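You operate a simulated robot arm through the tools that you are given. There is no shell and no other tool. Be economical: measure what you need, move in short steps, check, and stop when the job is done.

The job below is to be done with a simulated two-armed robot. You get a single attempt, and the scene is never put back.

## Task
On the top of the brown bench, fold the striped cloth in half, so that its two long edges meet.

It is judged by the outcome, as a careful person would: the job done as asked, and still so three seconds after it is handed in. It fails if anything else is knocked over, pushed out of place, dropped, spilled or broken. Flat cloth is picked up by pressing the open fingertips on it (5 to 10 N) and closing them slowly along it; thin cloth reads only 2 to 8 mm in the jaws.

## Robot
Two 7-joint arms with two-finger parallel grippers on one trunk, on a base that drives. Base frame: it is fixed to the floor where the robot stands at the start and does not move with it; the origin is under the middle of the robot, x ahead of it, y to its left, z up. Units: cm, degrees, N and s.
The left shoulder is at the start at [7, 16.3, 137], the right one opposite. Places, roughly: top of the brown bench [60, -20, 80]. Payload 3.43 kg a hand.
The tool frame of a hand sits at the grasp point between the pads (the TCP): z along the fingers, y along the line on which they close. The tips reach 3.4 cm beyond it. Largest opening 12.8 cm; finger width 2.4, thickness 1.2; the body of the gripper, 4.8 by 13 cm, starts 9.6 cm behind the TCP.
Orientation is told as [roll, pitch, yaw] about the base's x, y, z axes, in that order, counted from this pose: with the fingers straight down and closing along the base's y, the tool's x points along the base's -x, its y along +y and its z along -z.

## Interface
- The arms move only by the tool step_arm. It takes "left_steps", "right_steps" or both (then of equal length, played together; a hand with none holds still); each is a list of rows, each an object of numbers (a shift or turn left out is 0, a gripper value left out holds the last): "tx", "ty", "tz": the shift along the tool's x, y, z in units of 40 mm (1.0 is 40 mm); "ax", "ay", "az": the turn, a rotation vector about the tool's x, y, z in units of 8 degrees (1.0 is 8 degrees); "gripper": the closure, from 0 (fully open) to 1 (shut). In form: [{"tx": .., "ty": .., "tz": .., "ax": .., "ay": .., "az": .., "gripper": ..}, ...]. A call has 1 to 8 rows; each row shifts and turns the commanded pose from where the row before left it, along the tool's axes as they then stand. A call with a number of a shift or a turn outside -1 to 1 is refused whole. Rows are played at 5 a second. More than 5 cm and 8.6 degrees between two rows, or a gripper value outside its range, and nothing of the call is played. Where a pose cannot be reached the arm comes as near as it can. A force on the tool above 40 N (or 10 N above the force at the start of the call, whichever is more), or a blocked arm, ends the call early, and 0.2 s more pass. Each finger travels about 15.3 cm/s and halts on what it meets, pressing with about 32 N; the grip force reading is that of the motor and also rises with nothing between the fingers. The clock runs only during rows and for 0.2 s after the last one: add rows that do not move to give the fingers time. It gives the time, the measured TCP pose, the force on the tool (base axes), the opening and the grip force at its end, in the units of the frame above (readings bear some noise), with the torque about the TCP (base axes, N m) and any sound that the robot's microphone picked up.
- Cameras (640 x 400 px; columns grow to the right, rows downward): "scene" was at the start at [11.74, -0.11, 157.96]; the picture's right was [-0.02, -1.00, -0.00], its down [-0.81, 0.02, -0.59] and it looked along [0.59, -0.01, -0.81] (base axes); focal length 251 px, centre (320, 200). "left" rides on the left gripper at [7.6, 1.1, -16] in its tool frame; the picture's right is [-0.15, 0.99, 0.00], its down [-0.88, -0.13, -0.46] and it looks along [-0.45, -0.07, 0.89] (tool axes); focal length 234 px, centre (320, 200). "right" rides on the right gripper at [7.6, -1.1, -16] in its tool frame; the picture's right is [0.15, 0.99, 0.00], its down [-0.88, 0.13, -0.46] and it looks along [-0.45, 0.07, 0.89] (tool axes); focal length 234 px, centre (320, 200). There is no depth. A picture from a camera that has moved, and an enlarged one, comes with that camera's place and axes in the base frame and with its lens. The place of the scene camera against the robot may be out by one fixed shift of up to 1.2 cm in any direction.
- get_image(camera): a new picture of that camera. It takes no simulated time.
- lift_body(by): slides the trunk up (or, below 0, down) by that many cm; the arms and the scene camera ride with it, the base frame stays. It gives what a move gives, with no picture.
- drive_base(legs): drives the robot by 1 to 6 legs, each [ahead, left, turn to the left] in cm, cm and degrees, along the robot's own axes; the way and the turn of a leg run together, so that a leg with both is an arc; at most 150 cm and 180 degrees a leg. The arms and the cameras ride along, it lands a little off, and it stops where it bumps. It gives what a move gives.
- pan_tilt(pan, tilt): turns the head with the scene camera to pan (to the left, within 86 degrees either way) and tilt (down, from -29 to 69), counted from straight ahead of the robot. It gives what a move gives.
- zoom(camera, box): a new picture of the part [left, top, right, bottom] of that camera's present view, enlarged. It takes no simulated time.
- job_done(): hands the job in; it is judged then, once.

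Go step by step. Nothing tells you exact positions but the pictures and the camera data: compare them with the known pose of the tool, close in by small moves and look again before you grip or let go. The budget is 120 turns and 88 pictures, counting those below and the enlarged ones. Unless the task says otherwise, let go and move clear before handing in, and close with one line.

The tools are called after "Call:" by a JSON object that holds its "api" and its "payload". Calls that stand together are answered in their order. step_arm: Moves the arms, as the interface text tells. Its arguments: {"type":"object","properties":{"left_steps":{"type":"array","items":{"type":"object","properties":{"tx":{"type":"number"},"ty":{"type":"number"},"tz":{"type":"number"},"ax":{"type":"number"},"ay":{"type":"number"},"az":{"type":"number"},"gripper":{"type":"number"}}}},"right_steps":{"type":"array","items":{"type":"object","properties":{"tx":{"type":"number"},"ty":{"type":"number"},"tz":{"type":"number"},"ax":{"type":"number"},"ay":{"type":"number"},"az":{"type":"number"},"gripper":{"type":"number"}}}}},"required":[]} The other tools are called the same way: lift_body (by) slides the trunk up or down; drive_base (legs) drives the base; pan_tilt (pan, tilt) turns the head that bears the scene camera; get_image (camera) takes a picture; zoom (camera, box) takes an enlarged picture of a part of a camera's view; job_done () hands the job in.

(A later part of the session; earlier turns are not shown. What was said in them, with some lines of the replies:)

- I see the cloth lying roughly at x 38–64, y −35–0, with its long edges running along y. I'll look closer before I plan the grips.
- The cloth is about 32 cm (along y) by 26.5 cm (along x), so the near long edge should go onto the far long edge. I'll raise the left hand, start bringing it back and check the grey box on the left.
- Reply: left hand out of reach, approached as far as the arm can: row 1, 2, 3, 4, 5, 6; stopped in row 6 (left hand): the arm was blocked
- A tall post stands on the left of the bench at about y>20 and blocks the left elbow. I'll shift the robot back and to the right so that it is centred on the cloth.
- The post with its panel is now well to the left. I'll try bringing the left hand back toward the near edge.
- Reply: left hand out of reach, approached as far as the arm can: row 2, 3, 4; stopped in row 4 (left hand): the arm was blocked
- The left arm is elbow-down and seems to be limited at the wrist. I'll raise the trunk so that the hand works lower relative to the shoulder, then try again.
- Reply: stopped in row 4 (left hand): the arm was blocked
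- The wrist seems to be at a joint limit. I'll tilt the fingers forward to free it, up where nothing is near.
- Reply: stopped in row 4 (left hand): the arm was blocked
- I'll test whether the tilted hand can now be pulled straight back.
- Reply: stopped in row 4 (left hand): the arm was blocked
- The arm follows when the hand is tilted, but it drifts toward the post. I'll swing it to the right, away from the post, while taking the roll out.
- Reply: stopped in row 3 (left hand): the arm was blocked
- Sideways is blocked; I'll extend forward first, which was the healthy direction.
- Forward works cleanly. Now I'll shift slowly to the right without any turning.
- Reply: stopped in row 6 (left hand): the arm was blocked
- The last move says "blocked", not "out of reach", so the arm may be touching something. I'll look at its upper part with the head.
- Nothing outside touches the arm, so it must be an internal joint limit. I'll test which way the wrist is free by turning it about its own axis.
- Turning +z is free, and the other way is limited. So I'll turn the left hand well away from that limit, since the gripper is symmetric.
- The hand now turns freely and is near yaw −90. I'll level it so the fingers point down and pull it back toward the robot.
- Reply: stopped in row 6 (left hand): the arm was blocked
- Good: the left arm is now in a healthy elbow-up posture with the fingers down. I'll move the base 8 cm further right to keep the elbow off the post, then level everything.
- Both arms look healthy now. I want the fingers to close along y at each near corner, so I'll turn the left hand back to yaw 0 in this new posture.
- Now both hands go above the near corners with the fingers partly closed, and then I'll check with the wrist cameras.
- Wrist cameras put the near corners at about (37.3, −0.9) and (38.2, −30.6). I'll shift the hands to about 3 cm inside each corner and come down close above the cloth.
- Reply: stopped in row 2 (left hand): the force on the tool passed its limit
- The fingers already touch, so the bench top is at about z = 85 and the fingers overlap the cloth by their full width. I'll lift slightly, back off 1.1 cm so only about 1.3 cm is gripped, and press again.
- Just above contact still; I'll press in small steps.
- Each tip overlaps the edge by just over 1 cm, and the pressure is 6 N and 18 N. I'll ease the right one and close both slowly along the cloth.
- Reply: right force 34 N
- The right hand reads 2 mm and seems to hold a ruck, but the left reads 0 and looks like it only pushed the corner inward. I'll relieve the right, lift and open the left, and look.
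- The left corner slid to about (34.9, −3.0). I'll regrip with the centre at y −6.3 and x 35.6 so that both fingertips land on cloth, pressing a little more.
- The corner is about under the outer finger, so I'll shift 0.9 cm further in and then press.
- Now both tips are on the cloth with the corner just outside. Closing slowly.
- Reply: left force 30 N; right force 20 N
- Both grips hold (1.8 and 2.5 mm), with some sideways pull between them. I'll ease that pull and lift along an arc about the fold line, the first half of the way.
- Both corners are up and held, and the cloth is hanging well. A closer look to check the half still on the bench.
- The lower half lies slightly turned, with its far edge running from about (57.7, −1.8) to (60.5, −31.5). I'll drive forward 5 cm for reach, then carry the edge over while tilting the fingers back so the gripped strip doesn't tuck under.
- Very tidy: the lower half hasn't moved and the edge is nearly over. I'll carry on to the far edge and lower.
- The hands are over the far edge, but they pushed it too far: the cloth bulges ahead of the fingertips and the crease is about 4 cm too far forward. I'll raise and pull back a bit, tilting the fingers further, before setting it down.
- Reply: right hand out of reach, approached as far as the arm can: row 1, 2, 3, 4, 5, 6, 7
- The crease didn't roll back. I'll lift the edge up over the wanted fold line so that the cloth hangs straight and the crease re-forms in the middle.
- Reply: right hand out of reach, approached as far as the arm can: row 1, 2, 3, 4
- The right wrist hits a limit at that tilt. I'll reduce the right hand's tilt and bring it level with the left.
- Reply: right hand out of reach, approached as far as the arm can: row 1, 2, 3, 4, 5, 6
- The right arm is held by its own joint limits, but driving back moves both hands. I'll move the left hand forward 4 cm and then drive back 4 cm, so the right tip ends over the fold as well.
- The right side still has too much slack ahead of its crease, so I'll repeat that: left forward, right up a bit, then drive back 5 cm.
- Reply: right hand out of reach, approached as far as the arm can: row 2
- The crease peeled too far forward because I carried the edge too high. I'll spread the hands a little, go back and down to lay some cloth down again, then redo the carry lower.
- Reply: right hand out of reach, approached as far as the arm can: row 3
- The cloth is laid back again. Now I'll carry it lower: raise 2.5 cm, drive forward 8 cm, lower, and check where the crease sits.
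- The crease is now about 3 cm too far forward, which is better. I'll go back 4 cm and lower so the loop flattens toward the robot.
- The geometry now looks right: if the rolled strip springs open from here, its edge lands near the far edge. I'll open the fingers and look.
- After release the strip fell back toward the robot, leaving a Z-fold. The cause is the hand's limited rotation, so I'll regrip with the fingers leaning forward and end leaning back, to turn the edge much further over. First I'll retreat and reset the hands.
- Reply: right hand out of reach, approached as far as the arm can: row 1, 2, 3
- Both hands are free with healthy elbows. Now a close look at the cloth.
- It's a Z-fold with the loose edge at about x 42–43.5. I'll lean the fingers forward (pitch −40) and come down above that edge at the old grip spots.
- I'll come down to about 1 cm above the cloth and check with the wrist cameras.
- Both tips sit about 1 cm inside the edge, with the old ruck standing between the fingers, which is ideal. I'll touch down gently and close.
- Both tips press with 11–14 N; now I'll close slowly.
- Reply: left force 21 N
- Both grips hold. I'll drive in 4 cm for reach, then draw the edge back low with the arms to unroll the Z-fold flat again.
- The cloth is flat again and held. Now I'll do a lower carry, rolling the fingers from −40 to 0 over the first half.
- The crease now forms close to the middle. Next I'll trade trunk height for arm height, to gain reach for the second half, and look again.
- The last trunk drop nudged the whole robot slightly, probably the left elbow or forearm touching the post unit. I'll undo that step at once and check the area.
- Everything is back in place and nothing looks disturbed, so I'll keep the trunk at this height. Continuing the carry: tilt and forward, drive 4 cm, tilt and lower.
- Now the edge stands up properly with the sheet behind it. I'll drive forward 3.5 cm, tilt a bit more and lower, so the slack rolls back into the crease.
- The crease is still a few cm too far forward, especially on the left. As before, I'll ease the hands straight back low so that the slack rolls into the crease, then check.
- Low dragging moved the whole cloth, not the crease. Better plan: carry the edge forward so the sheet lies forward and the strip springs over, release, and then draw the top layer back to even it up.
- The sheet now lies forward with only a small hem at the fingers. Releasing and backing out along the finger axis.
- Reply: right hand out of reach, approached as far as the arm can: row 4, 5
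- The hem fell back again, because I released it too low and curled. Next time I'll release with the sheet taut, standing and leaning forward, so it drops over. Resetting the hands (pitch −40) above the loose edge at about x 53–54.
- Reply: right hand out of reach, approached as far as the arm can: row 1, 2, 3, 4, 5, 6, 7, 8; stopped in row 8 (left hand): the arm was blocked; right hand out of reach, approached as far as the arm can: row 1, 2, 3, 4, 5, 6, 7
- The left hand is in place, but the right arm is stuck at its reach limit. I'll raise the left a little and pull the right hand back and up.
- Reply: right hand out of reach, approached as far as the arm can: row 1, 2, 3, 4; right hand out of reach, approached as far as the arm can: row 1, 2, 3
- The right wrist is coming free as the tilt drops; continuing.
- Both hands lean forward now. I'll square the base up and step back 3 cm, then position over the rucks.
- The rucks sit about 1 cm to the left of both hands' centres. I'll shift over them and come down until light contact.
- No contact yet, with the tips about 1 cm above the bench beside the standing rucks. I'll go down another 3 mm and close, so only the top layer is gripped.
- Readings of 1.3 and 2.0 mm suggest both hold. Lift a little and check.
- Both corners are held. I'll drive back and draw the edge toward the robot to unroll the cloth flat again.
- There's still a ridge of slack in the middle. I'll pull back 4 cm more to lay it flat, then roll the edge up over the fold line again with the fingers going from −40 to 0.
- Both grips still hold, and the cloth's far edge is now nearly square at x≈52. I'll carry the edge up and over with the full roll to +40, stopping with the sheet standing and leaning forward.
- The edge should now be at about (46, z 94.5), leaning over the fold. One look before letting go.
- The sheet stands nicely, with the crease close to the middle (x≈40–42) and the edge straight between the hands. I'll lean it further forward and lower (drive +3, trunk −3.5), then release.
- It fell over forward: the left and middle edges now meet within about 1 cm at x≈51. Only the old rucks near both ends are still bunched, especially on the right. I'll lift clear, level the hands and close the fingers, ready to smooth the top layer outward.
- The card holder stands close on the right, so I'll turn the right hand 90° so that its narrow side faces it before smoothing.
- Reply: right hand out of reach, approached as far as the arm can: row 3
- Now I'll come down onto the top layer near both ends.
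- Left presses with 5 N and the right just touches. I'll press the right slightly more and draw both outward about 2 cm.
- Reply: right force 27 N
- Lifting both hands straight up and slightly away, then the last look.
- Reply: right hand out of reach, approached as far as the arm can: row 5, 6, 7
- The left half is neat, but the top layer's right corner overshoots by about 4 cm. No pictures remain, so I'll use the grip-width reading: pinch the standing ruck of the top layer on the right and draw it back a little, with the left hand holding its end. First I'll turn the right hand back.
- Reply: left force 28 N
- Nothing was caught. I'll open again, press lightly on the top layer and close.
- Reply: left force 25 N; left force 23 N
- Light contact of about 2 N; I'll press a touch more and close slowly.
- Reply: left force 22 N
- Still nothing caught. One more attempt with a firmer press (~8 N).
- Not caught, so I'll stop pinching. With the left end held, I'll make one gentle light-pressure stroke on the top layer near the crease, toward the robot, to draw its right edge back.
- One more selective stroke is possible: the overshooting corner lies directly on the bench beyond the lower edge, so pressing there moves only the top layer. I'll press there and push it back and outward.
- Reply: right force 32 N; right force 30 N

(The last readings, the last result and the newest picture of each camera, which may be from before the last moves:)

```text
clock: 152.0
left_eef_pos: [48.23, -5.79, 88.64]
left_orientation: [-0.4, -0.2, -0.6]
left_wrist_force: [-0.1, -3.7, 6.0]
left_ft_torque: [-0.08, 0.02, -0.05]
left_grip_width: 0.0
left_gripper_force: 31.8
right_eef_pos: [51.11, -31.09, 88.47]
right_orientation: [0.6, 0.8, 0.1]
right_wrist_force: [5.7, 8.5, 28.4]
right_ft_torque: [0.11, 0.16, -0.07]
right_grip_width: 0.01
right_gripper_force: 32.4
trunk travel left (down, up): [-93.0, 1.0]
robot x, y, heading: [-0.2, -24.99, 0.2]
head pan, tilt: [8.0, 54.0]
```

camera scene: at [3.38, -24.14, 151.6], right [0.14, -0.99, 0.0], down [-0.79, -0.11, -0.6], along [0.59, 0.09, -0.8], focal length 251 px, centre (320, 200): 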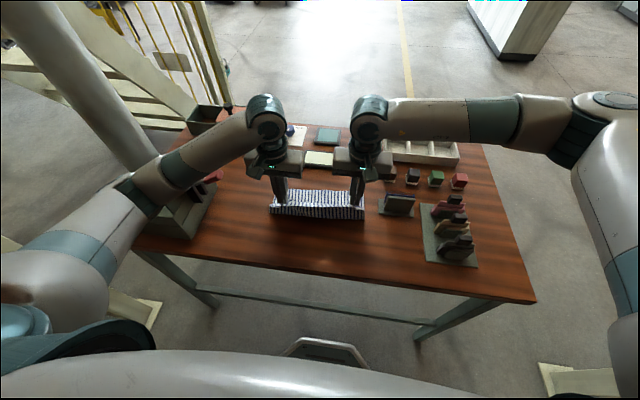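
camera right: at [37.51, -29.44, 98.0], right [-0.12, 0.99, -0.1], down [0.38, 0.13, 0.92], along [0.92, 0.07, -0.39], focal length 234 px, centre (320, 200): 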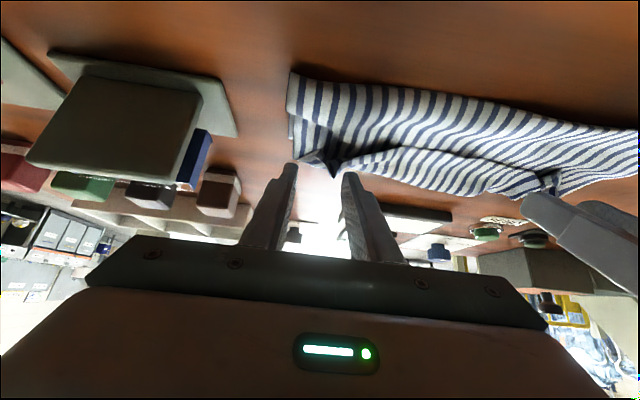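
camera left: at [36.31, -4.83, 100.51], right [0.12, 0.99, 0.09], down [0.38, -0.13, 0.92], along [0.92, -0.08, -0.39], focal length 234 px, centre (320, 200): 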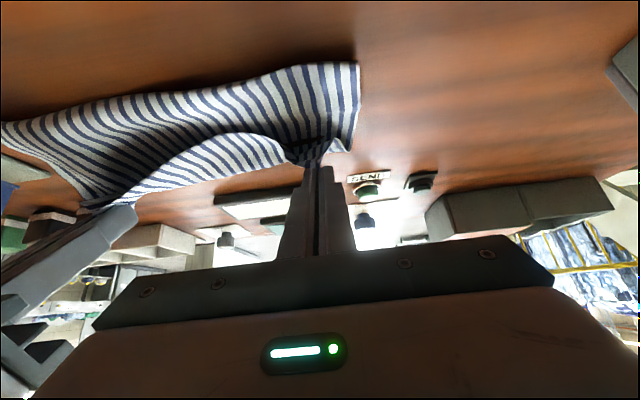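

The corner moved with the finger, and the left hand even felt the tension. I'll lift both hands straight up and clear.

Call:
{"api": "step_arm", "payload": {"left_steps": [{"tz": -0.2}, {"tz": -0.6}, {"tz": -0.8}, {"tz": -0.8}, {"tz": -0.8}, {"tx": 0}], "right_steps": [{"tz": -0.2}, {"tz": -0.6}, {"tz": -0.8}, {"tz": -0.8}, {"tz": -0.6}, {"tx": 0}]}}

```text
clock: 153.4
left_eef_pos: [48.53, -5.8, 101.31]
left_orientation: [-0.4, 0.0, -0.6]
left_wrist_force: [0.1, 0.0, -0.2]
left_ft_torque: [0.02, 0.02, 0.03]
left_grip_width: 0.0
left_gripper_force: 31.6
right_eef_pos: [51.4, -31.38, 100.29]
right_orientation: [0.5, 0.7, 0.1]
right_wrist_force: [-0.3, 0.0, -0.2]
right_ft_torque: [-0.02, -0.02, 0.01]
right_grip_width: 0.02
right_gripper_force: 32.4
trunk travel left (down, up): [-93.0, 1.0]
robot x, y, heading: [-0.62, -25.48, 0.4]
head pan, tilt: [8.0, 54.0]
```

Both hands are up and clear of the cloth. My pictures are used up, so I'm handing in as it stands.

Call:
{"api": "job_done", "payload": {}}

```text
The job is handed in.
```

I folded the striped cloth in half on the bench, but I couldn't confirm that its long edges meet along the right end. In my last picture they met on the left and about 1–2 cm apart in the middle, while the top layer's right corner overshot by about 4 cm. I then pushed that corner back about 3 cm without being able to look again. The left arm touched the post unit at least once; nothing looked moved in the pictures I took afterwards.
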